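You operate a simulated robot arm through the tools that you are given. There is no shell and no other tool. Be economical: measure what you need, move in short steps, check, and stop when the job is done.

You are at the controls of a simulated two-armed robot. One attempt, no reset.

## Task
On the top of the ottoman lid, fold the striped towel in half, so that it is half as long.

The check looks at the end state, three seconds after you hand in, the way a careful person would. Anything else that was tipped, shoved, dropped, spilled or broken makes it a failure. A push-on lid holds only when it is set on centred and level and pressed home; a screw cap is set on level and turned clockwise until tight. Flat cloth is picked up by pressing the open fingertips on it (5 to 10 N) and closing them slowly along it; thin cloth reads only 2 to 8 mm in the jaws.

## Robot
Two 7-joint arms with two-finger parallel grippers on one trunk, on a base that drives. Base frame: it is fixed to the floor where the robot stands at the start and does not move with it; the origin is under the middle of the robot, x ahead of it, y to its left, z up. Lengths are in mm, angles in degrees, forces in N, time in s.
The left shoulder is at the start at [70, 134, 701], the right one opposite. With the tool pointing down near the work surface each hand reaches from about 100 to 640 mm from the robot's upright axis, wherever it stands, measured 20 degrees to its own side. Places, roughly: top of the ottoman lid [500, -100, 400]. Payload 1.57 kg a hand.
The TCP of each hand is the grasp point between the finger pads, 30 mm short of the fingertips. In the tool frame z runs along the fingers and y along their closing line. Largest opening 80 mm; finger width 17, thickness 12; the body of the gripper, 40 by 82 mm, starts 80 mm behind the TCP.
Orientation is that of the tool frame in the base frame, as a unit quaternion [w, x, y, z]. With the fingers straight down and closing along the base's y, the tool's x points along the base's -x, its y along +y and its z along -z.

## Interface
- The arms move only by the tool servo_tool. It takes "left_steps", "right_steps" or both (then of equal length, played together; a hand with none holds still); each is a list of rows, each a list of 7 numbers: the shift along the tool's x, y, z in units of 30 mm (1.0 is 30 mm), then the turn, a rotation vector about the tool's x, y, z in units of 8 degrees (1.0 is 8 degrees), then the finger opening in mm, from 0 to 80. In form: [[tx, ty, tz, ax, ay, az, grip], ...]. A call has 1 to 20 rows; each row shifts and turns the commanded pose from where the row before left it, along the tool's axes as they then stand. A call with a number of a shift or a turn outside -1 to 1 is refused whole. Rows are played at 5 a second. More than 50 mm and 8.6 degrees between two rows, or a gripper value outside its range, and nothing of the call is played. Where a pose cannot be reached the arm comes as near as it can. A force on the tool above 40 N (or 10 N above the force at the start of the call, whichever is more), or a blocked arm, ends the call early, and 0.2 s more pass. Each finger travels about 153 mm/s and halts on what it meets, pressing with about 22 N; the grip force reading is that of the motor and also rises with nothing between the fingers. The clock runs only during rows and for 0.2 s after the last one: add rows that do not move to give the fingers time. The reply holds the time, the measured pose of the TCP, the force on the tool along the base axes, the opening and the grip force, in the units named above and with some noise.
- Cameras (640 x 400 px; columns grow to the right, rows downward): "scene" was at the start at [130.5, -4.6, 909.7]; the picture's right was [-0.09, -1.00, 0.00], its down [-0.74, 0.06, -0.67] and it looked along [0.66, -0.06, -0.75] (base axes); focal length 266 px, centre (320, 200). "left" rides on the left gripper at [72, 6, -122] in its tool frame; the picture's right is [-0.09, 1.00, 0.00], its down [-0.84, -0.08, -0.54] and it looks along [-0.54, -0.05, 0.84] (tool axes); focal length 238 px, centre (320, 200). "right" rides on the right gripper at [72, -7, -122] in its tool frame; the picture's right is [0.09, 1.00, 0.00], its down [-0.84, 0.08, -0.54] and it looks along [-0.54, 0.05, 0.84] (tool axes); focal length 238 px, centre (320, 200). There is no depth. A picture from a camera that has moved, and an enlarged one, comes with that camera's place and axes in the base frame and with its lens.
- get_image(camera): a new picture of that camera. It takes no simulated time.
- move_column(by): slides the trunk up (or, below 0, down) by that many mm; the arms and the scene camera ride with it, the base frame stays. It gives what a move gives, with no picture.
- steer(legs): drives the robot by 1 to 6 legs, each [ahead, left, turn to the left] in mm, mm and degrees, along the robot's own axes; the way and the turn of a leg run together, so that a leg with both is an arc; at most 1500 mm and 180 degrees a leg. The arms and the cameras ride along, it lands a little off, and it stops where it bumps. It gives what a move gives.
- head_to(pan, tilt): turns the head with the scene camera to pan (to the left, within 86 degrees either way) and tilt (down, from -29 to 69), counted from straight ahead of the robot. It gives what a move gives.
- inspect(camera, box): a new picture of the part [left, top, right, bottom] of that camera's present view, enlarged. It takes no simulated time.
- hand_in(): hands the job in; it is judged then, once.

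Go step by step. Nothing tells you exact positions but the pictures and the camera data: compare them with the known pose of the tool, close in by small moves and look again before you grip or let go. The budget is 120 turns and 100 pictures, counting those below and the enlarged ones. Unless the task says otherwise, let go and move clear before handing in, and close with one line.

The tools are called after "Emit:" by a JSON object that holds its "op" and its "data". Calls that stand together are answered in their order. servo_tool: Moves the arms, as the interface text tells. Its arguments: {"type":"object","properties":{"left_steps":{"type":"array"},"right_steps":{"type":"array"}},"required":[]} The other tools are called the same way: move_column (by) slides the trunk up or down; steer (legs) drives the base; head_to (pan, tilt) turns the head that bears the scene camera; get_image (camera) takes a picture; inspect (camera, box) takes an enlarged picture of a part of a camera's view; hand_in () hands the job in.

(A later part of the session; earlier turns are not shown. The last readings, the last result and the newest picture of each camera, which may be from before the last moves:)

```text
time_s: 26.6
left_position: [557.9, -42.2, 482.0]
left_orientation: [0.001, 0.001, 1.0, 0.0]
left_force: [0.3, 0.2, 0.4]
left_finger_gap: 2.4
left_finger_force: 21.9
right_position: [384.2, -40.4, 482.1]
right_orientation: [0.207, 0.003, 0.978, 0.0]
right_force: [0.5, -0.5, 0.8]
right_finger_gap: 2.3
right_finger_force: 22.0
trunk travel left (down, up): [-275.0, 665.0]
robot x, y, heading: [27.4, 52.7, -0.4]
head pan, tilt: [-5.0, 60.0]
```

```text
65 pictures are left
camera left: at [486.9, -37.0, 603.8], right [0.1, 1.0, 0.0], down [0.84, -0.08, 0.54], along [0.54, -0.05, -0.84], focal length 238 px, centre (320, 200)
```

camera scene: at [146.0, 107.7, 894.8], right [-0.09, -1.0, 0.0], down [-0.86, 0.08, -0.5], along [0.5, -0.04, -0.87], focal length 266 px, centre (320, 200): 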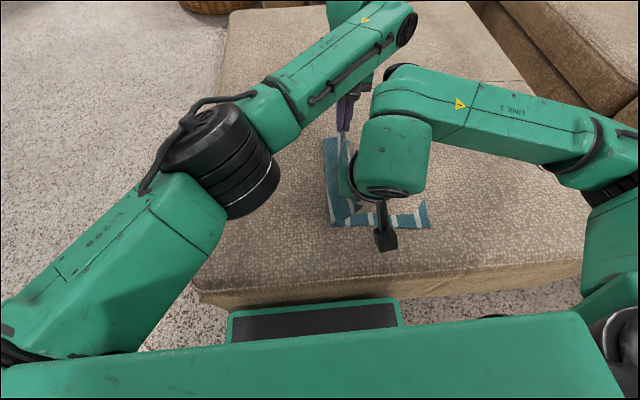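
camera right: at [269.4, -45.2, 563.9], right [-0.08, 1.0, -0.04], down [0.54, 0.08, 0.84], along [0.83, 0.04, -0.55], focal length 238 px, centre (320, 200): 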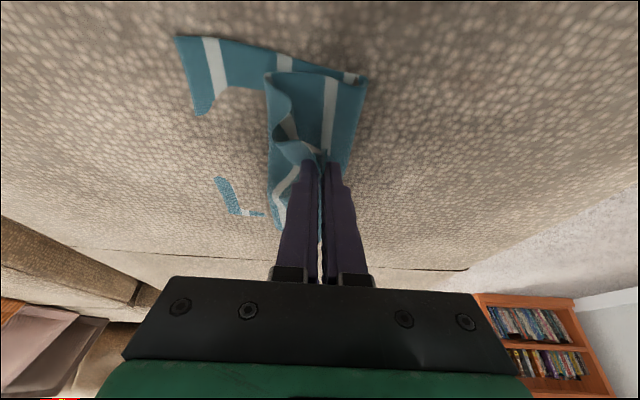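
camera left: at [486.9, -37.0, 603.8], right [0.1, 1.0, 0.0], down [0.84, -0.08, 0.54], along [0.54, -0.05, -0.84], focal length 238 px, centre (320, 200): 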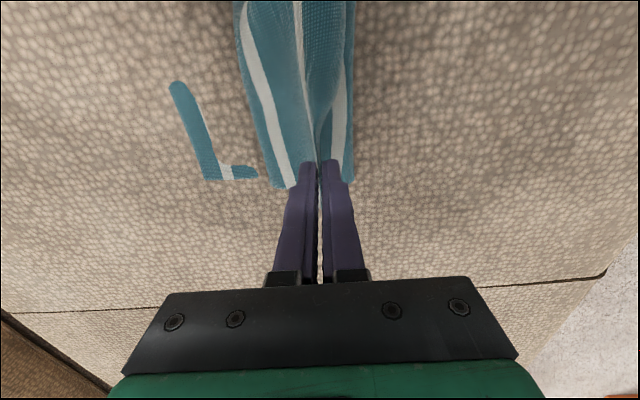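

The crease stayed at y≈−10 with cloth piling up. I lift higher and go back left to open it before laying again.

Emit:
{"op": "servo_tool", "data": {"left_steps": [[0, 0, -0.45, 0, 0, 0, 0], [0, 0, -0.45, 0, 0, 0, 0], [0, 0, -0.45, 0, 0, 0, 0], [0, 0, 0, 0, 0, 0, 0]], "right_steps": [[-0.183, 0, -0.41, 0, 0, 0, 0], [-0.183, 0, -0.41, 0, 0, 0, 0], [-0.183, 0, -0.41, 0, 0, 0, 0], [0, 0, 0, 0, 0, 0, 0]]}}

Emit:
{"op": "steer", "data": {"legs": [[0, 80, 0]]}}

Emit:
{"op": "get_image", "data": {"camera": "right"}}

Emit:
{"op": "get_image", "data": {"camera": "left"}}

```text
time_s: 27.6
left_position: [558.1, -43.0, 523.4]
left_orientation: [0.0, 0.002, 1.0, 0.001]
left_force: [-0.3, -0.9, 0.2]
left_finger_gap: 2.6
left_finger_force: 21.9
right_position: [384.7, -40.3, 523.6]
right_orientation: [0.207, 0.002, 0.978, 0.0]
right_force: [-0.3, 0.4, -1.1]
right_finger_gap: 2.3
right_finger_force: 21.7
trunk travel left (down, up): [-275.0, 665.0]
robot x, y, heading: [28.1, 52.6, -0.1]
head pan, tilt: [-5.0, 60.0]
```

```text
time_s: 28.6
left_position: [558.6, 35.9, 525.1]
left_orientation: [0.0, 0.003, 1.0, 0.0]
left_force: [-0.9, 0.4, -0.6]
left_finger_gap: 2.6
left_finger_force: 21.4
right_position: [385.2, 39.3, 522.5]
right_orientation: [0.207, 0.002, 0.978, 0.0]
right_force: [0.1, -0.3, -0.3]
right_finger_gap: 2.3
right_finger_force: 21.8
trunk travel left (down, up): [-275.0, 665.0]
robot x, y, heading: [27.2, 131.7, -0.4]
head pan, tilt: [-5.0, 60.0]
```

```text
64 pictures are left
camera right: at [268.8, 34.8, 604.6], right [-0.08, 1.0, -0.04], down [0.54, 0.07, 0.84], along [0.83, 0.04, -0.55], focal length 238 px, centre (320, 200)
```

right: 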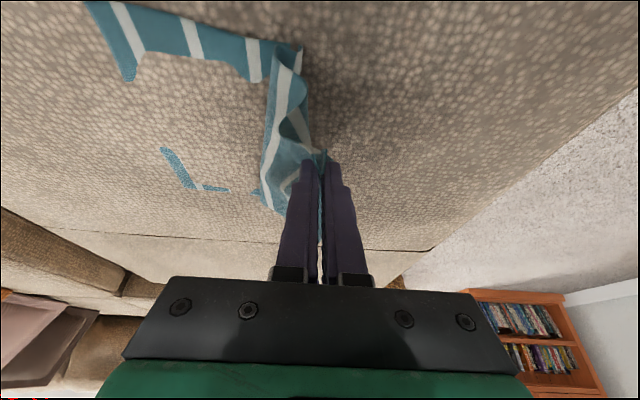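

```text
63 pictures are left
camera left: at [486.9, 42.5, 644.8], right [0.1, 1.0, 0.0], down [0.84, -0.08, 0.54], along [0.54, -0.05, -0.84], focal length 238 px, centre (320, 200)
```

left: 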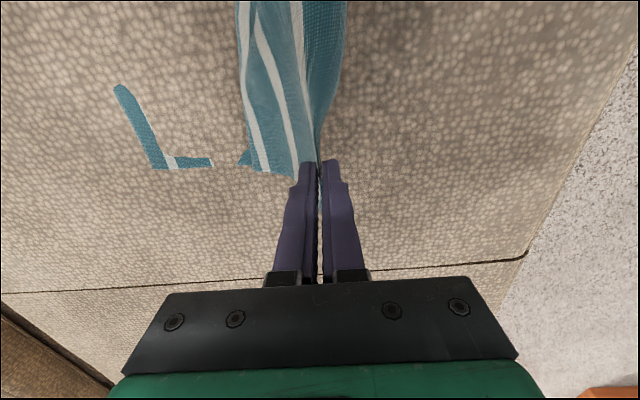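

The crease is opening. I continue left another 60 mm to lay the cloth back out before redoing the fold.

Emit:
{"op": "steer", "data": {"legs": [[0, 65, 0]]}}

Emit:
{"op": "get_image", "data": {"camera": "right"}}

Emit:
{"op": "get_image", "data": {"camera": "left"}}

Emit:
{"op": "get_image", "data": {"camera": "scene"}}

```text
time_s: 29.6
left_position: [558.6, 102.5, 525.0]
left_orientation: [0.0, 0.002, 1.0, 0.0]
left_force: [-0.2, -0.3, 0.0]
left_finger_gap: 2.5
left_finger_force: 22.1
right_position: [385.2, 105.4, 523.1]
right_orientation: [0.208, 0.003, 0.978, -0.001]
right_force: [0.2, -0.8, 0.2]
right_finger_gap: 2.3
right_finger_force: 22.2
trunk travel left (down, up): [-275.0, 665.0]
robot x, y, heading: [29.7, 196.3, -0.1]
head pan, tilt: [-5.0, 60.0]
```

```text
62 pictures are left
camera right: at [269.2, 100.3, 604.6], right [-0.08, 1.0, -0.04], down [0.54, 0.07, 0.84], along [0.83, 0.04, -0.55], focal length 238 px, centre (320, 200)
```

right: 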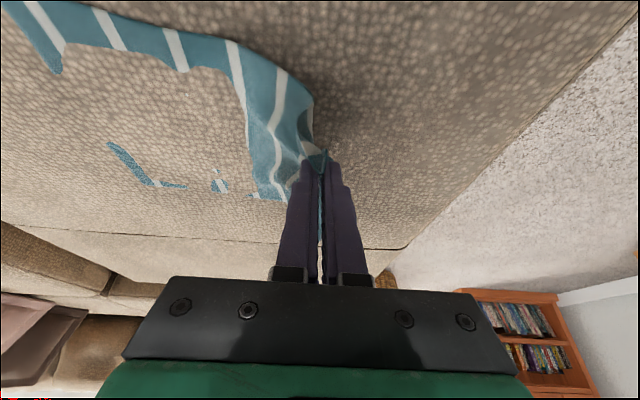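

```text
61 pictures are left
camera left: at [487.2, 107.9, 644.8], right [0.1, 1.0, 0.0], down [0.84, -0.08, 0.54], along [0.54, -0.05, -0.84], focal length 238 px, centre (320, 200)
```

left: 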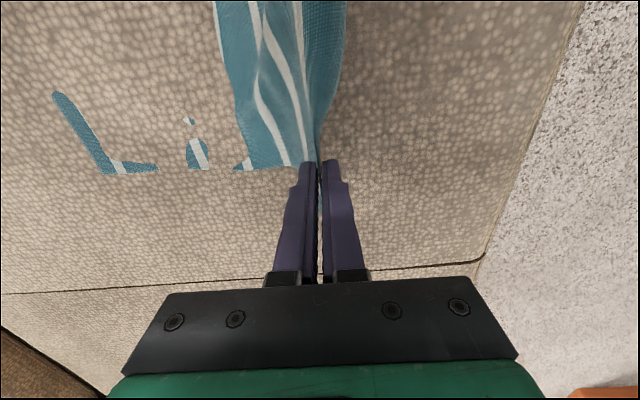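

```text
60 pictures are left
camera scene: at [146.5, 193.3, 894.8], right [-0.09, -1.0, 0.0], down [-0.86, 0.08, -0.5], along [0.5, -0.05, -0.87], focal length 266 px, centre (320, 200)
```

scene: 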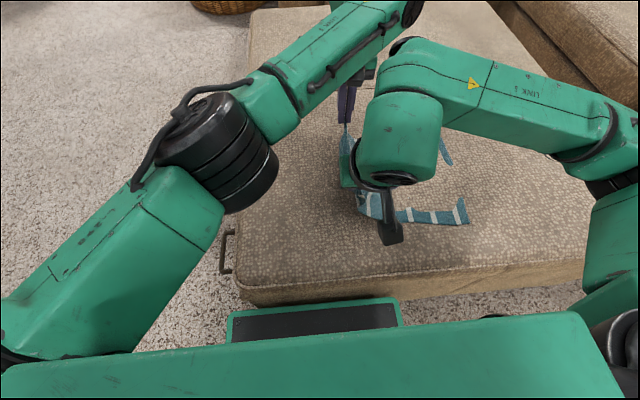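

The right end is still in place and the cloth is opened out again. I redo the fold: lower slightly and drive right to y≈−45, where the crease should sit near +25.

Emit:
{"op": "servo_tool", "data": {"left_steps": [[0, 0, 0.4, 0, 0, 0, 0], [0, 0, 0.4, 0, 0, 0, 0], [0, 0, 0, 0, 0, 0, 0]], "right_steps": [[0.163, 0, 0.366, 0, 0, 0, 0], [0.163, 0, 0.366, 0, 0, 0, 0], [0, 0, 0, 0, 0, 0, 0]]}}

Emit:
{"op": "steer", "data": {"legs": [[0, -148, 0]]}}

Emit:
{"op": "get_image", "data": {"camera": "right"}}

Emit:
{"op": "get_image", "data": {"camera": "left"}}

```text
time_s: 30.4
left_position: [558.7, 102.0, 501.5]
left_orientation: [0.0, 0.002, 1.0, 0.0]
left_force: [-0.4, 1.4, -1.1]
left_finger_gap: 2.3
left_finger_force: 21.9
right_position: [384.7, 104.5, 498.6]
right_orientation: [0.208, 0.003, 0.978, -0.001]
right_force: [0.2, 0.6, 0.7]
right_finger_gap: 2.6
right_finger_force: 21.5
trunk travel left (down, up): [-275.0, 665.0]
robot x, y, heading: [26.8, 196.2, -0.4]
head pan, tilt: [-5.0, 60.0]
```

```text
time_s: 31.8
left_position: [558.7, -47.1, 500.8]
left_orientation: [0.0, 0.002, 1.0, 0.0]
left_force: [-0.7, 1.2, -0.6]
left_finger_gap: 2.6
left_finger_force: 23.1
right_position: [382.3, -43.5, 499.9]
right_orientation: [0.208, 0.004, 0.978, -0.002]
right_force: [0.0, -0.6, -0.8]
right_finger_gap: 2.5
right_finger_force: 22.4
trunk travel left (down, up): [-275.0, 665.0]
robot x, y, heading: [27.3, 51.0, -0.5]
head pan, tilt: [-5.0, 60.0]
```

```text
59 pictures are left
camera right: at [268.4, -49.1, 580.7], right [-0.08, 1.0, -0.04], down [0.54, 0.07, 0.84], along [0.83, 0.04, -0.55], focal length 238 px, centre (320, 200)
```

right: 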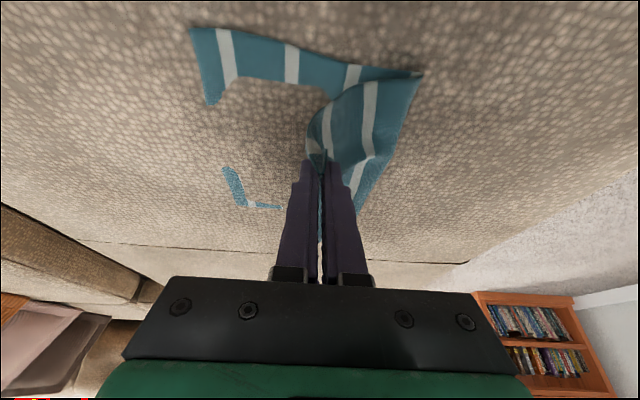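

```text
58 pictures are left
camera left: at [486.2, -41.0, 621.8], right [0.1, 1.0, 0.0], down [0.84, -0.08, 0.54], along [0.54, -0.05, -0.84], focal length 238 px, centre (320, 200)
```

left: 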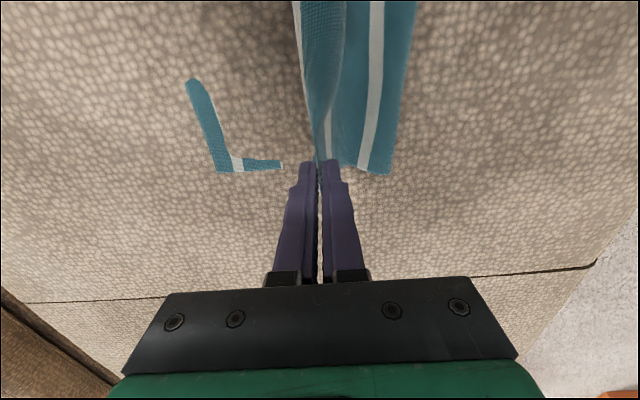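

Crease is now at y≈+34 near and +24 far, with the right edge at −141/−161: nearly exact halves. I lower the hands here.

Emit:
{"op": "servo_tool", "data": {"left_steps": [[0, 0, 0.4, 0, 0, 0, 0], [0, 0, 0.4, 0, 0, 0, 0], [0, 0, 0.4, 0, 0, 0, 0], [0, 0, 0.4, 0, 0, 0, 0], [0, 0, 0.4, 0, 0, 0, 0], [0, 0, 0, 0, 0, 0, 0]], "right_steps": [[0.163, 0, 0.366, 0, 0, 0, 0], [0.163, 0, 0.366, 0, 0, 0, 0], [0.163, 0, 0.366, 0, 0, 0, 0], [0.163, 0, 0.366, 0, 0, 0, 0], [0.163, 0, 0.366, 0, 0, 0, 0], [0, 0, 0, 0, 0, 0, 0]]}}

Emit:
{"op": "get_image", "data": {"camera": "right"}}

Emit:
{"op": "get_image", "data": {"camera": "left"}}

```text
time_s: 33.2
left_position: [556.8, -47.1, 440.8]
left_orientation: [0.0, 0.003, 1.0, 0.0]
left_force: [0.7, -0.4, 0.8]
left_finger_gap: 2.2
left_finger_force: 21.4
right_position: [383.5, -42.2, 438.0]
right_orientation: [0.207, 0.004, 0.978, -0.001]
right_force: [-0.5, 0.2, 0.8]
right_finger_gap: 2.4
right_finger_force: 21.5
trunk travel left (down, up): [-275.0, 665.0]
robot x, y, heading: [29.3, 44.9, -0.3]
head pan, tilt: [-5.0, 60.0]
```

```text
57 pictures are left
camera right: at [268.0, -48.2, 521.0], right [-0.08, 1.0, -0.04], down [0.54, 0.07, 0.84], along [0.83, 0.04, -0.55], focal length 238 px, centre (320, 200)
```

right: 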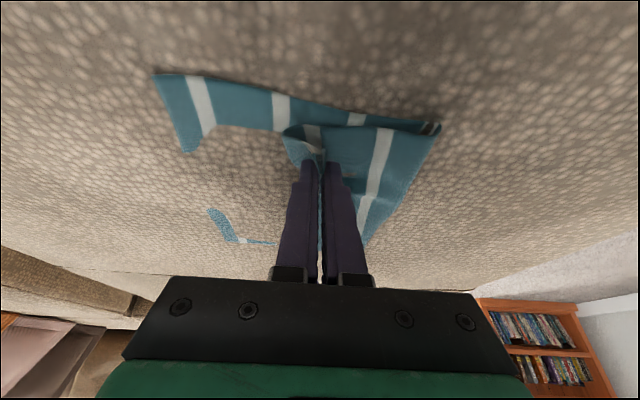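

```text
56 pictures are left
camera left: at [485.6, -41.1, 561.9], right [0.1, 1.0, 0.0], down [0.84, -0.08, 0.54], along [0.54, -0.05, -0.84], focal length 238 px, centre (320, 200)
```

left: 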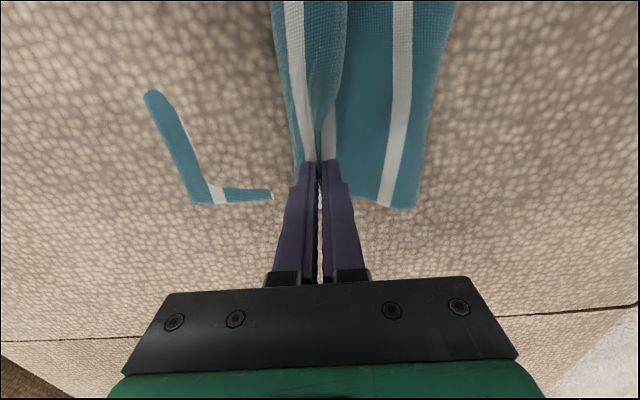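

Crease held at y≈34. Now I lay out to the right at low height, 45 mm first.

Emit:
{"op": "steer", "data": {"legs": [[0, -45, 0]]}}

Emit:
{"op": "get_image", "data": {"camera": "right"}}

Emit:
{"op": "get_image", "data": {"camera": "left"}}

```text
time_s: 34.1
left_position: [557.2, -91.9, 441.3]
left_orientation: [-0.001, 0.002, 1.0, 0.0]
left_force: [-0.4, 0.5, -0.3]
left_finger_gap: 2.6
left_finger_force: 22.0
right_position: [384.7, -87.2, 439.6]
right_orientation: [0.208, 0.004, 0.978, -0.001]
right_force: [0.6, -0.5, -0.6]
right_finger_gap: 2.5
right_finger_force: 21.8
trunk travel left (down, up): [-275.0, 665.0]
robot x, y, heading: [25.5, 4.9, -0.2]
head pan, tilt: [-5.0, 60.0]
```

```text
55 pictures are left
camera right: at [267.8, -93.4, 521.2], right [-0.08, 1.0, -0.04], down [0.54, 0.07, 0.84], along [0.83, 0.04, -0.55], focal length 238 px, centre (320, 200)
```

right: 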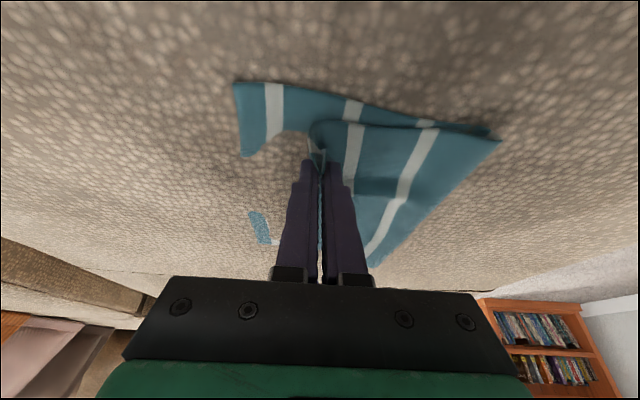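

```text
54 pictures are left
camera left: at [485.4, -86.2, 562.0], right [0.1, 1.0, 0.0], down [0.84, -0.08, 0.54], along [0.54, -0.05, -0.84], focal length 238 px, centre (320, 200)
```

left: 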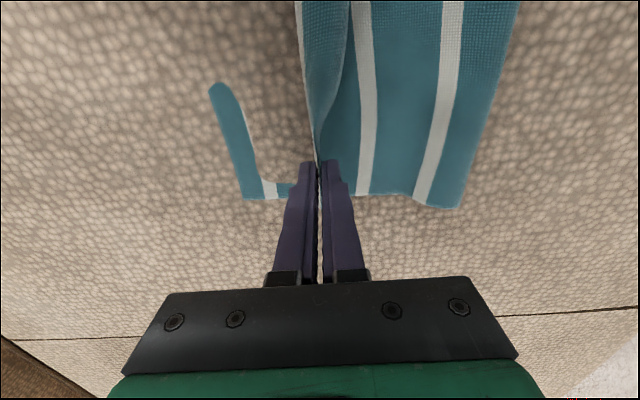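

The crease stays at +35/+25 as the edge is laid out. I go another 18 mm right and lower further.

Emit:
{"op": "steer", "data": {"legs": [[0, -18, 0]]}}

Emit:
{"op": "servo_tool", "data": {"left_steps": [[0, 0, 0.25, 0, 0, 0, 0], [0, 0, 0.15, 0, 0, 0, 0], [0, 0, 0, 0, 0, 0, 0]], "right_steps": [[0.09, 0, 0.22, 0, 0, 0, 0], [0.06, 0, 0.13, 0, 0, 0, 0], [0, 0, 0, 0, 0, 0, 0]]}}

Emit:
{"op": "get_image", "data": {"camera": "right"}}

Emit:
{"op": "get_image", "data": {"camera": "left"}}

```text
time_s: 34.9
left_position: [556.7, -109.6, 439.7]
left_orientation: [0.001, 0.003, 1.0, 0.0]
left_force: [0.0, -0.8, 0.0]
left_finger_gap: 2.6
left_finger_force: 22.4
right_position: [382.6, -105.3, 439.5]
right_orientation: [0.208, 0.003, 0.978, -0.001]
right_force: [0.6, -0.1, 0.1]
right_finger_gap: 2.2
right_finger_force: 21.8
trunk travel left (down, up): [-275.0, 665.0]
robot x, y, heading: [24.9, -14.5, -0.4]
head pan, tilt: [-5.0, 60.0]
```

```text
time_s: 35.7
left_position: [557.2, -109.4, 430.7]
left_orientation: [0.002, 0.002, 1.0, 0.0]
left_force: [-0.7, 3.8, 9.5]
left_finger_gap: 2.2
left_finger_force: 22.2
right_position: [383.0, -105.1, 429.1]
right_orientation: [0.209, 0.002, 0.978, 0.0]
right_force: [0.5, 0.0, 0.1]
right_finger_gap: 2.3
right_finger_force: 21.6
trunk travel left (down, up): [-275.0, 665.0]
robot x, y, heading: [29.5, -13.1, -0.2]
head pan, tilt: [-5.0, 60.0]
```

```text
53 pictures are left
camera right: at [267.5, -110.6, 510.3], right [-0.08, 1.0, -0.04], down [0.54, 0.07, 0.84], along [0.84, 0.04, -0.55], focal length 238 px, centre (320, 200)
```

right: 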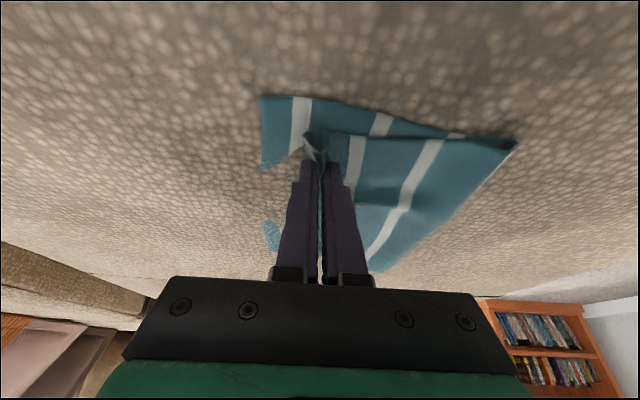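

```text
52 pictures are left
camera left: at [484.9, -103.2, 551.3], right [0.1, 1.0, 0.0], down [0.83, -0.08, 0.54], along [0.54, -0.05, -0.84], focal length 238 px, centre (320, 200)
```

left: 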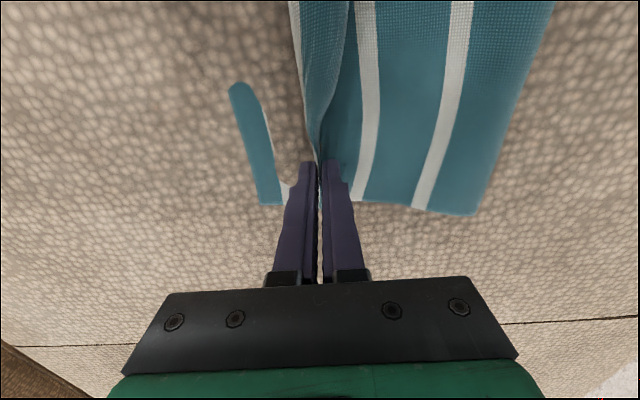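

Positions are right. I open both hands gently and rise to look at how the edge lies.

Emit:
{"op": "servo_tool", "data": {"left_steps": [[0, 0, -0.07, 0, 0, 0, 6], [0, 0, 0, 0, 0, 0, 14], [0, 0, 0, 0, 0, 0, 24], [0, 0, 0, 0, 0, 0, 30], [0, 0, -0.4, 0, 0, 0, 30], [0, 0, -0.6, 0, 0, 0, 30], [0, 0, -0.6, 0, 0, 0, 30], [0, 0, 0, 0, 0, 0, 30]], "right_steps": [[0, 0, 0, 0, 0, 0, 6], [0, 0, 0, 0, 0, 0, 14], [0, 0, 0, 0, 0, 0, 24], [0, 0, 0, 0, 0, 0, 30], [-0.16, 0, -0.37, 0, 0, 0, 30], [-0.25, 0, -0.55, 0, 0, 0, 30], [-0.25, 0, -0.55, 0, 0, 0, 30], [0, 0, 0, 0, 0, 0, 30]]}}

Emit:
{"op": "get_image", "data": {"camera": "right"}}

Emit:
{"op": "get_image", "data": {"camera": "left"}}

```text
time_s: 37.5
left_position: [556.9, -110.4, 479.2]
left_orientation: [0.0, 0.002, 1.0, 0.0]
left_force: [0.7, 0.0, -0.1]
left_finger_gap: 30.1
left_finger_force: 0.1
right_position: [385.2, -106.9, 475.6]
right_orientation: [0.208, 0.003, 0.978, -0.001]
right_force: [0.1, -0.1, -0.9]
right_finger_gap: 29.8
right_finger_force: 0.0
trunk travel left (down, up): [-275.0, 665.0]
robot x, y, heading: [24.3, -13.5, -0.2]
head pan, tilt: [-5.0, 60.0]
```

```text
51 pictures are left
camera right: at [268.9, -111.6, 557.9], right [-0.08, 1.0, -0.04], down [0.54, 0.07, 0.84], along [0.83, 0.04, -0.55], focal length 238 px, centre (320, 200)
```

right: 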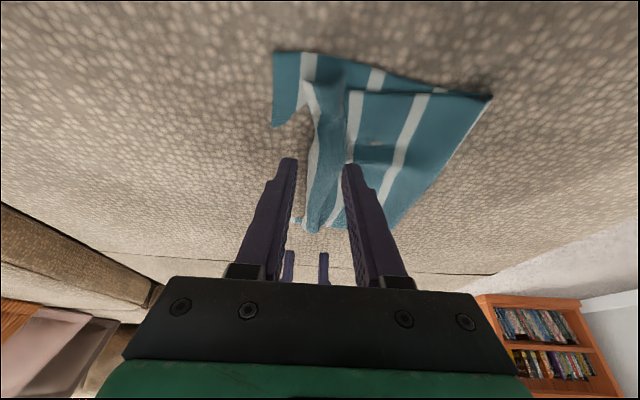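

```text
50 pictures are left
camera left: at [484.3, -104.0, 600.2], right [0.1, 1.0, 0.0], down [0.84, -0.08, 0.54], along [0.54, -0.05, -0.84], focal length 238 px, centre (320, 200)
```

left: 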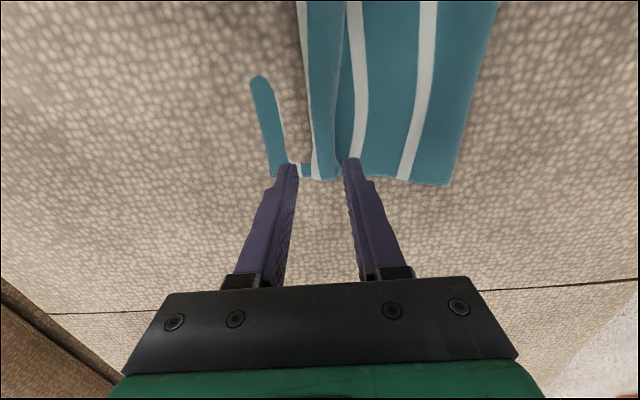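

The edge landed with a roughly 25 mm flap folded back on top. I inspect the flap before unrolling it.

Emit:
{"op": "inspect", "data": {"camera": "right", "box": [250, 30, 510, 250]}}

Emit:
{"op": "inspect", "data": {"camera": "left", "box": [220, 0, 500, 220]}}

```text
1.82 times, centred on (380, 140) of right
camera zoom: at [268.9, -111.6, 557.9], right [-0.08, 1.0, -0.04], down [0.54, 0.07, 0.84], along [0.83, 0.04, -0.55], focal length 433 px, centre (211, 309)
```

zoom: 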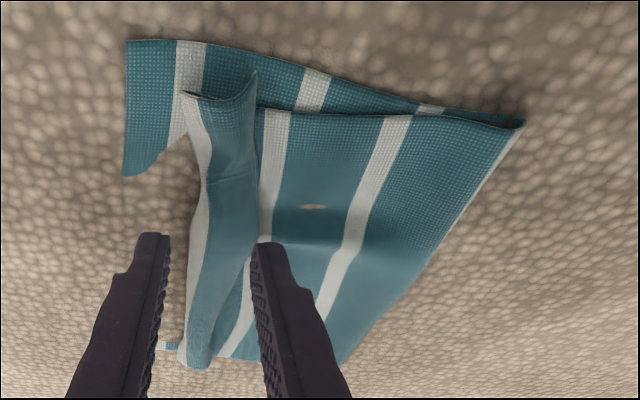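

```text
1.82 times, centred on (360, 110) of left
camera zoom: at [484.3, -104.0, 600.2], right [0.1, 1.0, 0.0], down [0.84, -0.08, 0.54], along [0.54, -0.05, -0.84], focal length 433 px, centre (247, 364)
```

zoom: 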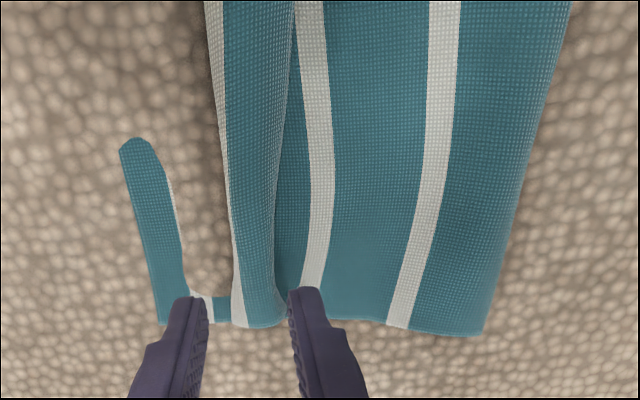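

The flap stands up partly, so I can flip it over by sweeping closed fingertips from its left side toward −y. I position both hands left of the flap, low.

Emit:
{"op": "servo_tool", "data": {"left_steps": [[0, 0.7, 0, 0, 0, 0, 10], [0, 0.7, 0, 0, 0, 0, 0], [0, 0, 0.6, 0, 0, 0, 0], [0, 0, 0.6, 0, 0, 0, 0], [0, 0, 0.4, 0, 0, 0, 0], [0, 0, 0, 0, 0, 0, 0]], "right_steps": [[0, 0.7, 0, 0, 0, 0, 10], [0, 0.7, 0, 0, 0, 0, 0], [0.24, 0, 0.54, 0, 0, 0, 0], [0.24, 0, 0.54, 0, 0, 0, 0], [0.12, 0, 0.27, 0, 0, 0, 0], [0, 0, 0, 0, 0, 0, 0]]}}

Emit:
{"op": "get_image", "data": {"camera": "right"}}

Emit:
{"op": "get_image", "data": {"camera": "left"}}

```text
time_s: 38.9
left_position: [555.8, -69.9, 430.6]
left_orientation: [-0.001, 0.003, 1.0, 0.0]
left_force: [-0.6, 0.5, 0.4]
left_finger_gap: 0.0
left_finger_force: 21.8
right_position: [383.4, -65.0, 433.4]
right_orientation: [0.208, 0.002, 0.978, 0.0]
right_force: [0.0, -0.8, 0.6]
right_finger_gap: 0.0
right_finger_force: 21.7
trunk travel left (down, up): [-275.0, 665.0]
robot x, y, heading: [27.8, -16.6, -0.2]
head pan, tilt: [-5.0, 60.0]
```

```text
47 pictures are left
camera right: at [268.1, -69.9, 513.8], right [-0.08, 1.0, -0.04], down [0.55, 0.07, 0.84], along [0.83, 0.04, -0.55], focal length 238 px, centre (320, 200)
```

right: 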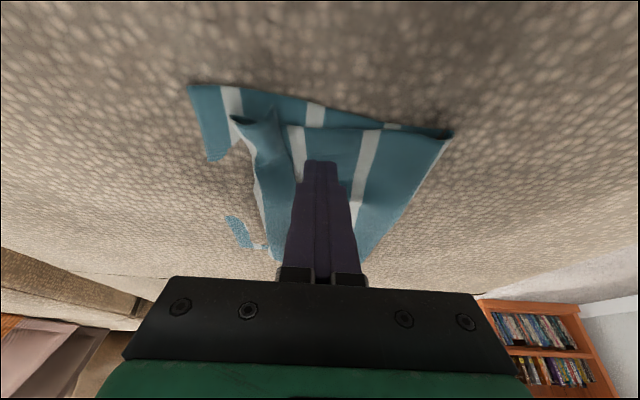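

```text
46 pictures are left
camera left: at [484.4, -62.0, 551.0], right [0.1, 1.0, 0.0], down [0.84, -0.08, 0.54], along [0.54, -0.05, -0.84], focal length 238 px, centre (320, 200)
```

left: 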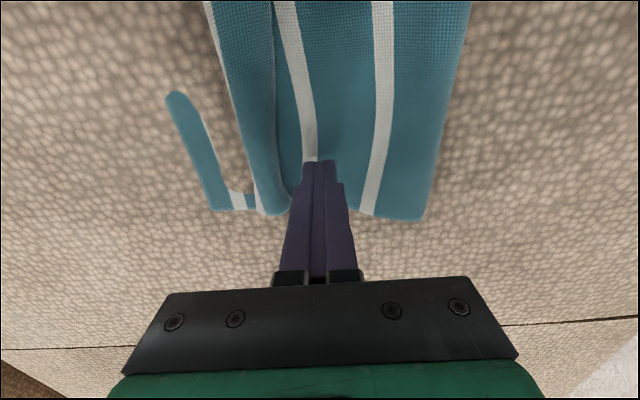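

Emit:
{"op": "servo_tool", "data": {"left_steps": [[0, 0, 0.1, 0, 0, 0, 0], [0, -0.27, 0, 0, 0, 0, 0], [0, -0.27, 0, 0, 0, 0, 0], [0, -0.27, 0, 0, 0, 0, 0], [0, -0.27, 0, 0, 0, 0, 0], [0, -0.27, 0, 0, 0, 0, 0], [0, 0, 0, 0, 0, 0, 0]], "right_steps": [[0.075, 0, 0.165, 0, 0, 0, 0], [0, -0.27, 0, 0, 0, 0, 0], [0, -0.27, 0, 0, 0, 0, 0], [0, -0.27, 0, 0, 0, 0, 0], [0, -0.27, 0, 0, 0, 0, 0], [0, -0.27, 0, 0, 0, 0, 0], [0, 0, 0, 0, 0, 0, 0]]}}

Emit:
{"op": "get_image", "data": {"camera": "right"}}

Emit:
{"op": "get_image", "data": {"camera": "left"}}

```text
time_s: 40.5
left_position: [557.5, -109.1, 427.4]
left_orientation: [0.0, 0.002, 1.0, 0.0]
left_force: [-0.6, -0.2, 0.4]
left_finger_gap: 0.3
left_finger_force: 21.3
right_position: [384.1, -103.8, 426.6]
right_orientation: [0.208, 0.003, 0.978, 0.0]
right_force: [0.4, 0.4, 1.0]
right_finger_gap: 0.0
right_finger_force: 21.5
trunk travel left (down, up): [-275.0, 665.0]
robot x, y, heading: [26.7, -16.2, -0.4]
head pan, tilt: [-5.0, 60.0]
```

```text
45 pictures are left
camera right: at [267.9, -110.1, 507.8], right [-0.08, 1.0, -0.04], down [0.54, 0.07, 0.84], along [0.83, 0.04, -0.55], focal length 238 px, centre (320, 200)
```

right: 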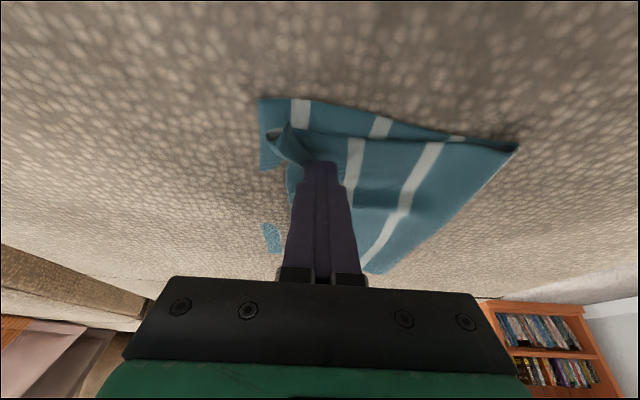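

```text
44 pictures are left
camera left: at [484.8, -102.3, 549.1], right [0.1, 1.0, 0.0], down [0.84, -0.08, 0.54], along [0.54, -0.05, -0.84], focal length 238 px, centre (320, 200)
```

left: 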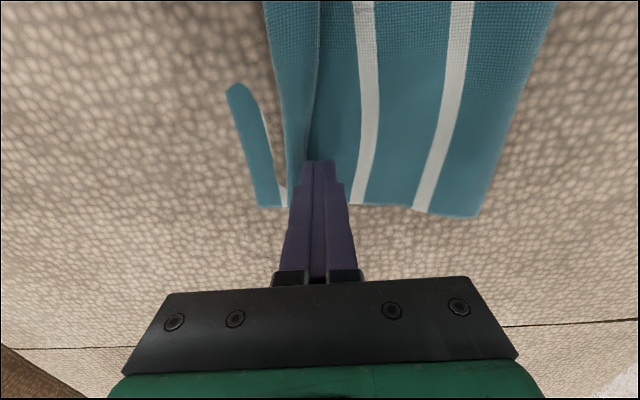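

Working: the flap is unrolling with negligible force. I continue the sweep about 35 mm.

Emit:
{"op": "servo_tool", "data": {"left_steps": [[0, -0.25, 0, 0, 0, 0, 0], [0, -0.25, 0, 0, 0, 0, 0], [0, -0.25, 0, 0, 0, 0, 0], [0, -0.25, 0, 0, 0, 0, 0], [0, 0, 0, 0, 0, 0, 0]], "right_steps": [[0, -0.25, 0, 0, 0, 0, 0], [0, -0.25, 0, 0, 0, 0, 0], [0, -0.25, 0, 0, 0, 0, 0], [0, -0.25, 0, 0, 0, 0, 0], [0, 0, 0, 0, 0, 0, 0]]}}

Emit:
{"op": "get_image", "data": {"camera": "right"}}

Emit:
{"op": "get_image", "data": {"camera": "left"}}

```text
time_s: 41.7
left_position: [554.4, -112.8, 428.5]
left_orientation: [0.001, 0.001, 1.0, 0.001]
left_force: [0.1, 0.1, 0.9]
left_finger_gap: 0.0
left_finger_force: 21.6
left hand out of reach, approached as far as the arm can: row 1, 3, 4
right_position: [383.2, -135.4, 426.7]
right_orientation: [0.208, 0.002, 0.978, 0.0]
right_force: [-0.1, -0.2, 0.3]
right_finger_gap: 0.0
right_finger_force: 21.4
trunk travel left (down, up): [-275.0, 665.0]
robot x, y, heading: [28.2, -14.3, -0.2]
head pan, tilt: [-5.0, 60.0]
```

```text
43 pictures are left
camera right: at [267.3, -140.1, 508.9], right [-0.08, 1.0, -0.04], down [0.54, 0.07, 0.84], along [0.83, 0.04, -0.55], focal length 238 px, centre (320, 200)
```

right: 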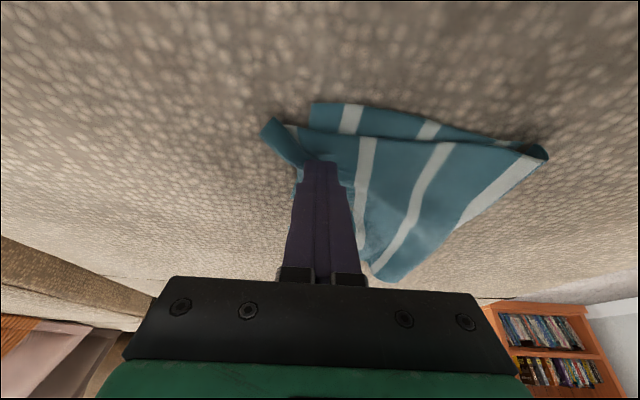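

```text
42 pictures are left
camera left: at [483.5, -107.4, 549.4], right [0.1, 1.0, 0.0], down [0.84, -0.08, 0.54], along [0.54, -0.05, -0.84], focal length 238 px, centre (320, 200)
```

left: 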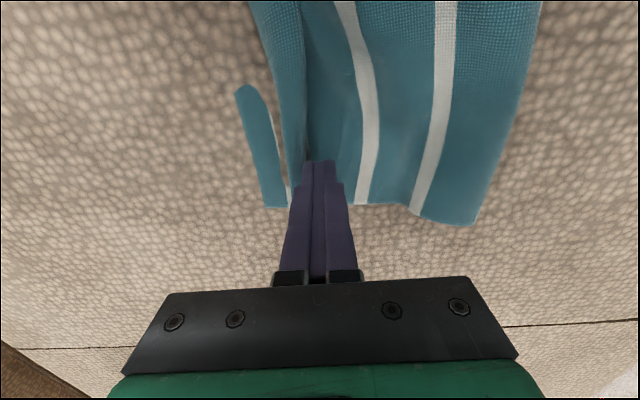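

The near flap has unrolled but I overswept a little there (near crease dragged to ~14); the left hand was reach-limited. I raise the right hand, and drive 16 mm right to finish the far flap.

Emit:
{"op": "servo_tool", "data": {"right_steps": [[-0.24, 0, -0.54, 0, 0, 0, 0], [-0.24, 0, -0.54, 0, 0, 0, 0], [0, 0, 0, 0, 0, 0, 0]]}}

Emit:
{"op": "steer", "data": {"legs": [[0, -16, 0]]}}

Emit:
{"op": "get_image", "data": {"camera": "right"}}

Emit:
{"op": "get_image", "data": {"camera": "left"}}

```text
time_s: 42.5
left_position: [556.3, -114.2, 428.1]
left_orientation: [-0.001, 0.002, 1.0, 0.0]
left_force: [0.2, -0.1, 0.0]
left_finger_gap: 0.2
left_finger_force: 21.3
right_position: [381.8, -134.2, 462.4]
right_orientation: [0.209, 0.002, 0.978, 0.0]
right_force: [0.5, -0.1, 0.0]
right_finger_gap: 0.1
right_finger_force: 21.1
trunk travel left (down, up): [-275.0, 665.0]
robot x, y, heading: [26.3, -10.1, -0.1]
head pan, tilt: [-5.0, 60.0]
```

```text
time_s: 43.2
left_position: [556.6, -130.2, 428.5]
left_orientation: [0.0, 0.002, 1.0, 0.0]
left_force: [-0.4, 0.3, 1.3]
left_finger_gap: 0.2
left_finger_force: 21.5
right_position: [382.8, -151.4, 463.1]
right_orientation: [0.208, 0.003, 0.978, -0.001]
right_force: [0.7, 0.3, 0.8]
right_finger_gap: 0.2
right_finger_force: 20.9
trunk travel left (down, up): [-275.0, 665.0]
robot x, y, heading: [30.7, -28.5, -0.3]
head pan, tilt: [-5.0, 60.0]
```

```text
41 pictures are left
camera right: at [266.4, -156.6, 544.5], right [-0.08, 1.0, -0.04], down [0.54, 0.07, 0.84], along [0.83, 0.04, -0.55], focal length 238 px, centre (320, 200)
```

right: 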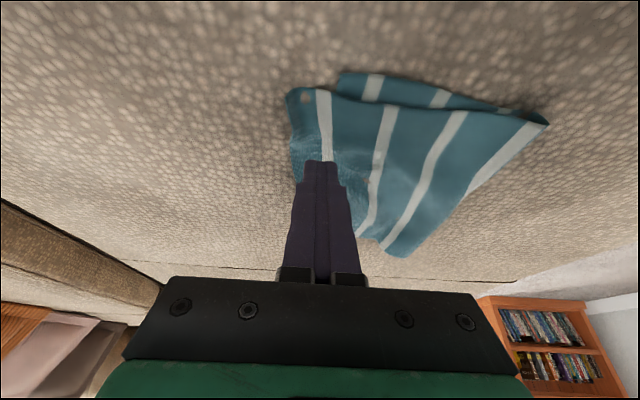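

```text
40 pictures are left
camera left: at [483.4, -123.5, 549.2], right [0.1, 1.0, 0.0], down [0.84, -0.08, 0.54], along [0.54, -0.05, -0.84], focal length 238 px, centre (320, 200)
```

left: 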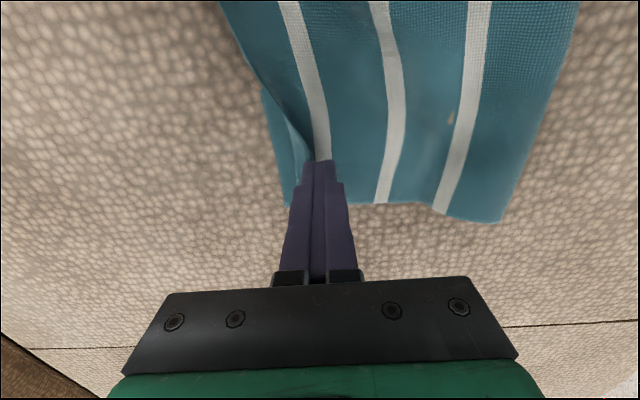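

The flap is unrolled at the near side and upright at the far side. I nudge 8 mm more and lift the left hand, then look.

Emit:
{"op": "steer", "data": {"legs": [[0, -9, 0]]}}

Emit:
{"op": "servo_tool", "data": {"left_steps": [[0, 0, -0.4, 0, 0, 0, 0], [0, 0, -0.6, 0, 0, 0, 0], [0, 0, -0.6, 0, 0, 0, 0], [0, 0, 0, 0, 0, 0, 0]], "right_steps": [[-0.12, 0, -0.27, 0, 0, 0, 0], [-0.24, 0, -0.54, 0, 0, 0, 0], [0, 0, 0, 0, 0, 0, 0], [0, 0, 0, 0, 0, 0, 0]]}}

Emit:
{"op": "get_image", "data": {"camera": "right"}}

Emit:
{"op": "get_image", "data": {"camera": "left"}}

```text
time_s: 44.0
left_position: [554.3, -139.3, 429.0]
left_orientation: [0.001, 0.002, 1.0, 0.0]
left_force: [0.4, -0.1, 0.5]
left_finger_gap: 0.0
left_finger_force: 21.0
right_position: [382.2, -159.4, 463.4]
right_orientation: [0.208, 0.004, 0.978, -0.001]
right_force: [0.5, -0.4, -0.8]
right_finger_gap: 0.1
right_finger_force: 21.1
trunk travel left (down, up): [-275.0, 665.0]
robot x, y, heading: [25.9, -36.8, -0.3]
head pan, tilt: [-5.0, 60.0]
```

```text
time_s: 45.0
left_position: [553.7, -138.4, 477.0]
left_orientation: [0.0, 0.003, 1.0, -0.001]
left_force: [-0.5, -0.4, 0.2]
left_finger_gap: 0.1
left_finger_force: 21.4
right_position: [382.4, -159.0, 489.9]
right_orientation: [0.208, 0.003, 0.978, 0.0]
right_force: [0.8, -0.6, 0.0]
right_finger_gap: 0.0
right_finger_force: 21.2
trunk travel left (down, up): [-275.0, 665.0]
robot x, y, heading: [26.9, -40.7, -0.4]
head pan, tilt: [-5.0, 60.0]
```

```text
39 pictures are left
camera right: at [266.2, -164.3, 570.8], right [-0.08, 1.0, -0.04], down [0.54, 0.07, 0.84], along [0.83, 0.04, -0.55], focal length 238 px, centre (320, 200)
```

right: 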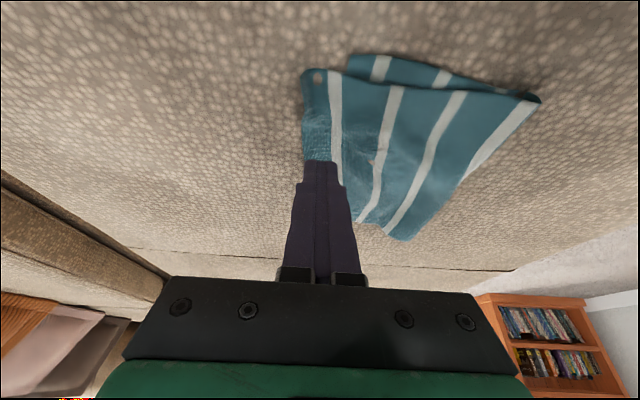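

```text
38 pictures are left
camera left: at [481.6, -133.2, 597.6], right [0.1, 1.0, 0.0], down [0.84, -0.08, 0.54], along [0.54, -0.05, -0.84], focal length 238 px, centre (320, 200)
```

left: 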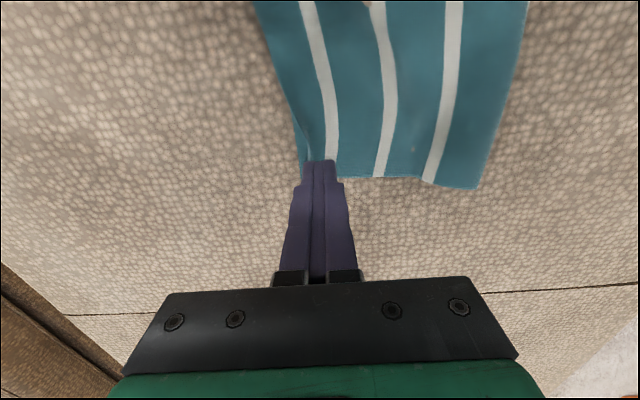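

The flap is fully laid out. I raise both hands and spread them to get a clear view.

Emit:
{"op": "servo_tool", "data": {"left_steps": [[0, 0, -0.8, 0, 0, 0, 0], [0, 0, -0.8, 0, 0, 0, 0], [0, 0, -0.8, 0, 0, 0, 0], [0.2, 0.9, 0, 0, 0, 0, 0], [0.2, 0.9, 0, 0, 0, 0, 0], [0.2, 0.9, 0, 0, 0, 0, 0], [0.2, 0.9, 0, 0, 0, 0, 0], [0.2, 0.9, 0, 0, 0, 0, 0], [0.2, 0.9, 0, 0, 0, 0, 0], [0.2, 0.9, 0, 0, 0, 0, 0], [0.2, 0.9, 0, 0, 0, 0, 0], [0, 0.9, 0, 0, 0, 0, 0]], "right_steps": [[-0.24, 0, -0.54, 0, 0, 0, 0], [-0.24, 0, -0.54, 0, 0, 0, 0], [-0.24, 0, -0.54, 0, 0, 0, 0], [0, -0.9, 0, 0, 0, 0, 0], [0, -0.9, 0, 0, 0, 0, 0], [0, -0.9, 0, 0, 0, 0, 0], [0, -0.9, 0, 0, 0, 0, 0], [0, -0.9, 0, 0, 0, 0, 0], [0, -0.9, 0, 0, 0, 0, 0], [0, -0.9, 0, 0, 0, 0, 0], [0, -0.5, 0, 0, 0, 0, 0], [0, 0, 0, 0, 0, 0, 0]]}}

Emit:
{"op": "get_image", "data": {"camera": "scene"}}

Emit:
{"op": "inspect", "data": {"camera": "scene", "box": [240, 80, 480, 260]}}

```text
time_s: 47.6
left_position: [507.9, 104.3, 548.7]
left_orientation: [0.001, 0.003, 1.0, 0.0]
left_force: [-0.3, 0.4, 0.0]
left_finger_gap: 0.0
left_finger_force: 21.8
right_position: [381.0, -363.3, 542.3]
right_orientation: [0.208, 0.003, 0.978, -0.001]
right_force: [-0.1, -0.1, -0.5]
right_finger_gap: 0.1
right_finger_force: 21.5
trunk travel left (down, up): [-275.0, 665.0]
robot x, y, heading: [25.9, -36.8, -0.4]
head pan, tilt: [-5.0, 60.0]
```

```text
37 pictures are left
camera scene: at [145.1, -43.5, 894.8], right [-0.09, -1.0, 0.0], down [-0.86, 0.08, -0.5], along [0.5, -0.05, -0.87], focal length 266 px, centre (320, 200)
```

scene: 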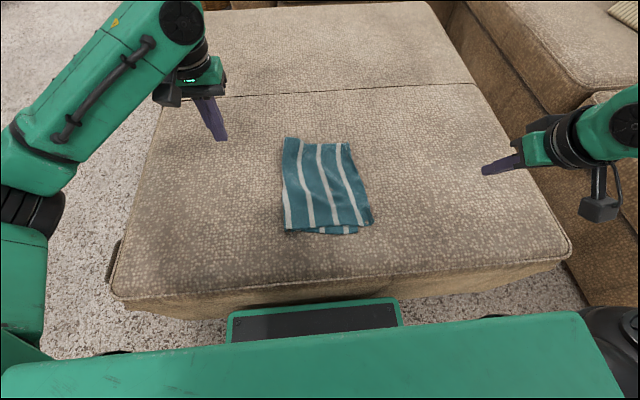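

```text
2.22 times, centred on (360, 170) of scene
camera zoom: at [145.1, -43.5, 894.8], right [-0.09, -1.0, 0.0], down [-0.86, 0.08, -0.5], along [0.5, -0.05, -0.87], focal length 591 px, centre (231, 267)
```

zoom: 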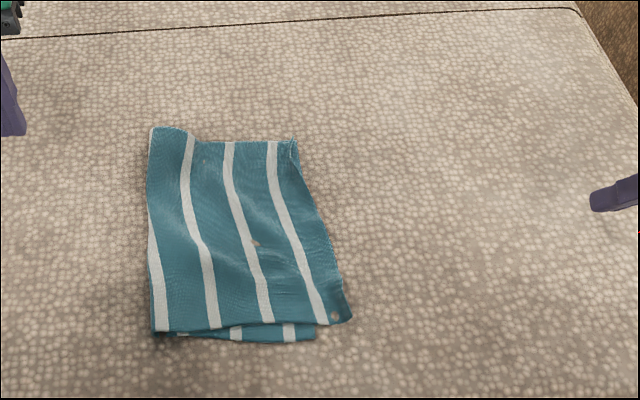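

The fold looks good: about 186 mm against 360 original. The only flaw is the near top corner, which overshoots the lower one by about 35 mm, so I'll pinch that overhang with the right hand and ease it back left.

Emit:
{"op": "servo_tool", "data": {"right_steps": [[0, 0.816, 0, 0, 0, 0, 20], [0, 0.816, 0, 0, 0, 0, 20], [0, 0.816, 0, 0, 0, 0, 20], [0, 0.816, 0, 0, 0, 0, 20], [0, 0.816, 0, 0, 0, 0, 20], [0, 0.816, 0, 0, 0, 0, 20], [0, 0.816, 0, 0, 0, 0, 20], [0, 0.816, 0, 0, 0, 0, 20], [0.25, 0, 0.55, 0, 0, 0, 20], [0.25, 0, 0.55, 0, 0, 0, 20], [0.25, 0, 0.55, 0, 0, 0, 20], [0.25, 0, 0.55, 0, 0, 0, 20], [0.25, 0, 0.55, 0, 0, 0, 20], [0, 0, 0, 0, 0, 0, 20]]}}

Emit:
{"op": "get_image", "data": {"camera": "right"}}

```text
time_s: 50.6
left_position: [509.0, 104.6, 548.5]
left_orientation: [0.001, 0.002, 1.0, 0.0]
left_force: [0.8, -0.3, -0.3]
left_finger_gap: 0.2
left_finger_force: 21.3
right_position: [381.7, -168.2, 451.3]
right_orientation: [0.208, 0.003, 0.978, -0.001]
right_force: [-0.5, 0.0, 0.5]
right_finger_gap: 20.0
right_finger_force: 0.1
trunk travel left (down, up): [-275.0, 665.0]
robot x, y, heading: [27.0, -39.1, -0.4]
head pan, tilt: [-5.0, 60.0]
```

```text
35 pictures are left
camera right: at [266.7, -173.5, 533.3], right [-0.08, 1.0, -0.04], down [0.55, 0.07, 0.84], along [0.83, 0.04, -0.55], focal length 238 px, centre (320, 200)
```

right: 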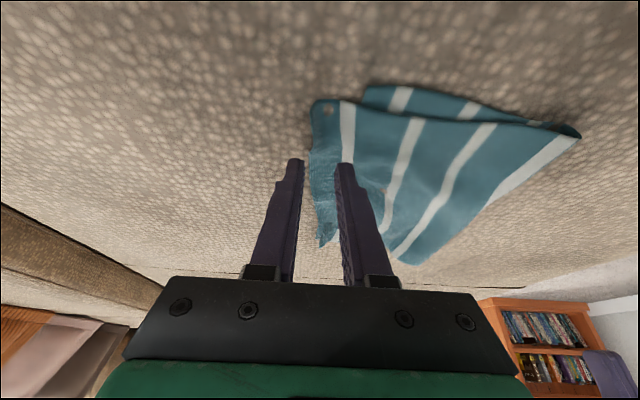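

Emit:
{"op": "servo_tool", "data": {"right_steps": [[0.14, 0, 0.31, 0, 0, 0, 20], [0.14, 0, 0.31, 0, 0, 0, 20], [0.09, 0, 0.2, 0, 0, 0, 20], [0, 0, 0, 0, 0, 0, 20]]}}

```text
time_s: 51.6
left_position: [507.7, 103.9, 548.9]
left_orientation: [0.001, 0.002, 1.0, -0.001]
left_force: [-0.9, -0.1, 0.2]
left_finger_gap: 0.2
left_finger_force: 21.2
right_position: [381.2, -168.1, 424.9]
right_orientation: [0.208, 0.004, 0.978, -0.001]
right_force: [-0.1, -0.2, -0.5]
right_finger_gap: 20.1
right_finger_force: 0.0
trunk travel left (down, up): [-275.0, 665.0]
robot x, y, heading: [23.0, -37.2, -0.3]
head pan, tilt: [-5.0, 60.0]
```

Emit:
{"op": "servo_tool", "data": {"right_steps": [[0.03, 0, 0.065, 0, 0, 0, 20], [0, 0, 0, 0, 0, 0, 20]]}}

Emit:
{"op": "inspect", "data": {"camera": "right", "box": [260, 80, 460, 230]}}

```text
time_s: 52.2
left_position: [508.2, 104.8, 549.1]
left_orientation: [0.001, 0.002, 1.0, 0.0]
left_force: [-0.4, 0.7, -0.1]
left_finger_gap: 0.0
left_finger_force: 20.4
right_position: [380.0, -168.2, 422.8]
right_orientation: [0.208, 0.003, 0.978, -0.001]
right_force: [0.8, -0.2, 2.3]
right_finger_gap: 20.0
right_finger_force: 0.4
trunk travel left (down, up): [-275.0, 665.0]
robot x, y, heading: [26.1, -41.0, -0.3]
head pan, tilt: [-5.0, 60.0]
```

```text
2.67 times, centred on (360, 155) of right
camera zoom: at [265.5, -173.7, 504.3], right [-0.08, 1.0, -0.04], down [0.54, 0.07, 0.84], along [0.84, 0.04, -0.55], focal length 636 px, centre (213, 320)
```

zoom: 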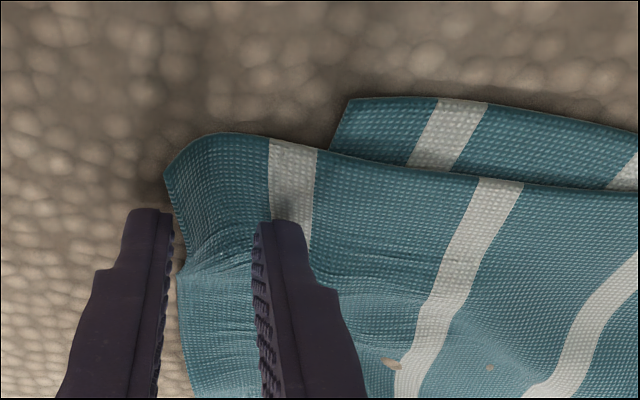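

The fingers straddle just the top layer's edge. I press slightly more and close slowly.

Emit:
{"op": "servo_tool", "data": {"right_steps": [[0.01, 0, 0.022, 0, 0, 0, 20], [0, 0, 0, 0, 0, 0, 17], [0, 0, 0, 0, 0, 0, 14], [0, 0, 0, 0, 0, 0, 11], [0, 0, 0, 0, 0, 0, 8], [0, 0, 0, 0, 0, 0, 5], [0, 0, 0, 0, 0, 0, 2], [0, 0, 0, 0, 0, 0, 0], [0, 0, 0, 0, 0, 0, 0]]}}

Emit:
{"op": "inspect", "data": {"camera": "right", "box": [260, 80, 460, 230]}}

```text
time_s: 54.2
left_position: [508.0, 105.2, 548.4]
left_orientation: [0.002, 0.002, 1.0, 0.0]
left_force: [0.3, -0.4, 0.0]
left_finger_gap: 0.0
left_finger_force: 21.5
right_position: [381.5, -168.5, 421.8]
right_orientation: [0.208, 0.003, 0.978, -0.001]
right_force: [0.8, -3.4, 8.9]
right_finger_gap: 2.1
right_finger_force: 21.6
trunk travel left (down, up): [-275.0, 665.0]
robot x, y, heading: [26.7, -41.1, -0.3]
head pan, tilt: [-5.0, 60.0]
```

```text
2.67 times, centred on (360, 155) of right
camera zoom: at [265.5, -174.1, 503.7], right [-0.08, 1.0, -0.04], down [0.54, 0.07, 0.84], along [0.84, 0.04, -0.55], focal length 636 px, centre (213, 320)
```

zoom: 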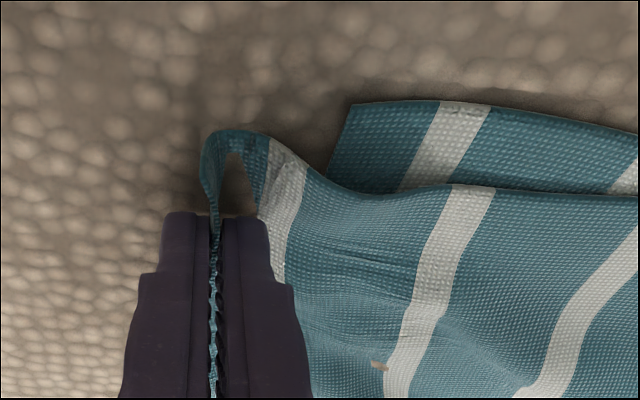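

Cloth gripped (2.1 mm). I lift 60 mm while moving left 60 mm to peel the near corner and reset the crease there.

Emit:
{"op": "servo_tool", "data": {"right_steps": [[-0.136, 0.2, -0.305, 0, 0, 0, 0], [-0.136, 0.3, -0.305, 0, 0, 0, 0], [-0.136, 0.3, -0.305, 0, 0, 0, 0], [-0.136, 0.4, -0.305, 0, 0, 0, 0], [-0.136, 0.4, -0.305, 0, 0, 0, 0], [-0.136, 0.4, -0.305, 0, 0, 0, 0], [0, 0, 0, 0, 0, 0, 0]]}}

Emit:
{"op": "get_image", "data": {"camera": "right"}}

Emit:
{"op": "get_image", "data": {"camera": "scene"}}

```text
time_s: 55.8
left_position: [508.5, 105.0, 548.8]
left_orientation: [0.001, 0.002, 1.0, 0.001]
left_force: [-1.2, 0.2, -0.7]
left_finger_gap: 0.0
left_finger_force: 21.6
right_position: [381.7, -108.3, 484.1]
right_orientation: [0.207, 0.003, 0.978, 0.0]
right_force: [0.2, -0.3, 0.3]
right_finger_gap: 1.9
right_finger_force: 21.8
trunk travel left (down, up): [-275.0, 665.0]
robot x, y, heading: [28.2, -40.3, -0.1]
head pan, tilt: [-5.0, 60.0]
```

```text
32 pictures are left
camera right: at [266.8, -113.6, 565.6], right [-0.08, 1.0, -0.04], down [0.55, 0.07, 0.83], along [0.83, 0.04, -0.55], focal length 238 px, centre (320, 200)
```

right: 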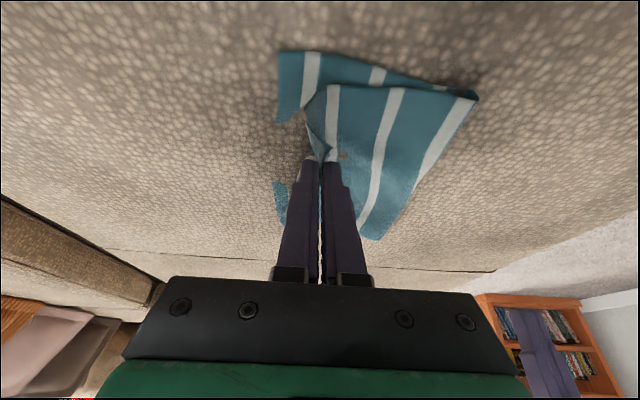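

```text
31 pictures are left
camera scene: at [145.1, -43.7, 894.8], right [-0.09, -1.0, 0.0], down [-0.86, 0.08, -0.5], along [0.5, -0.05, -0.87], focal length 266 px, centre (320, 200)
```

scene: 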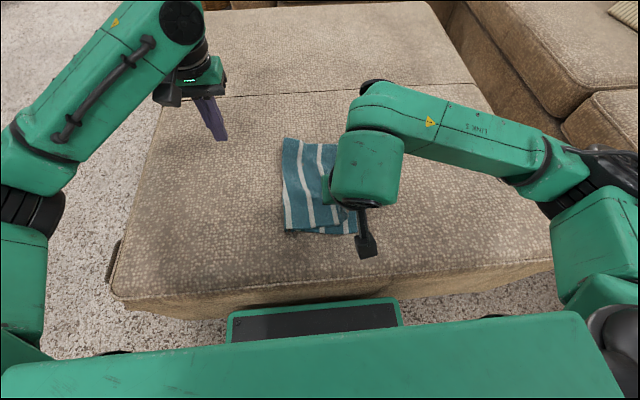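

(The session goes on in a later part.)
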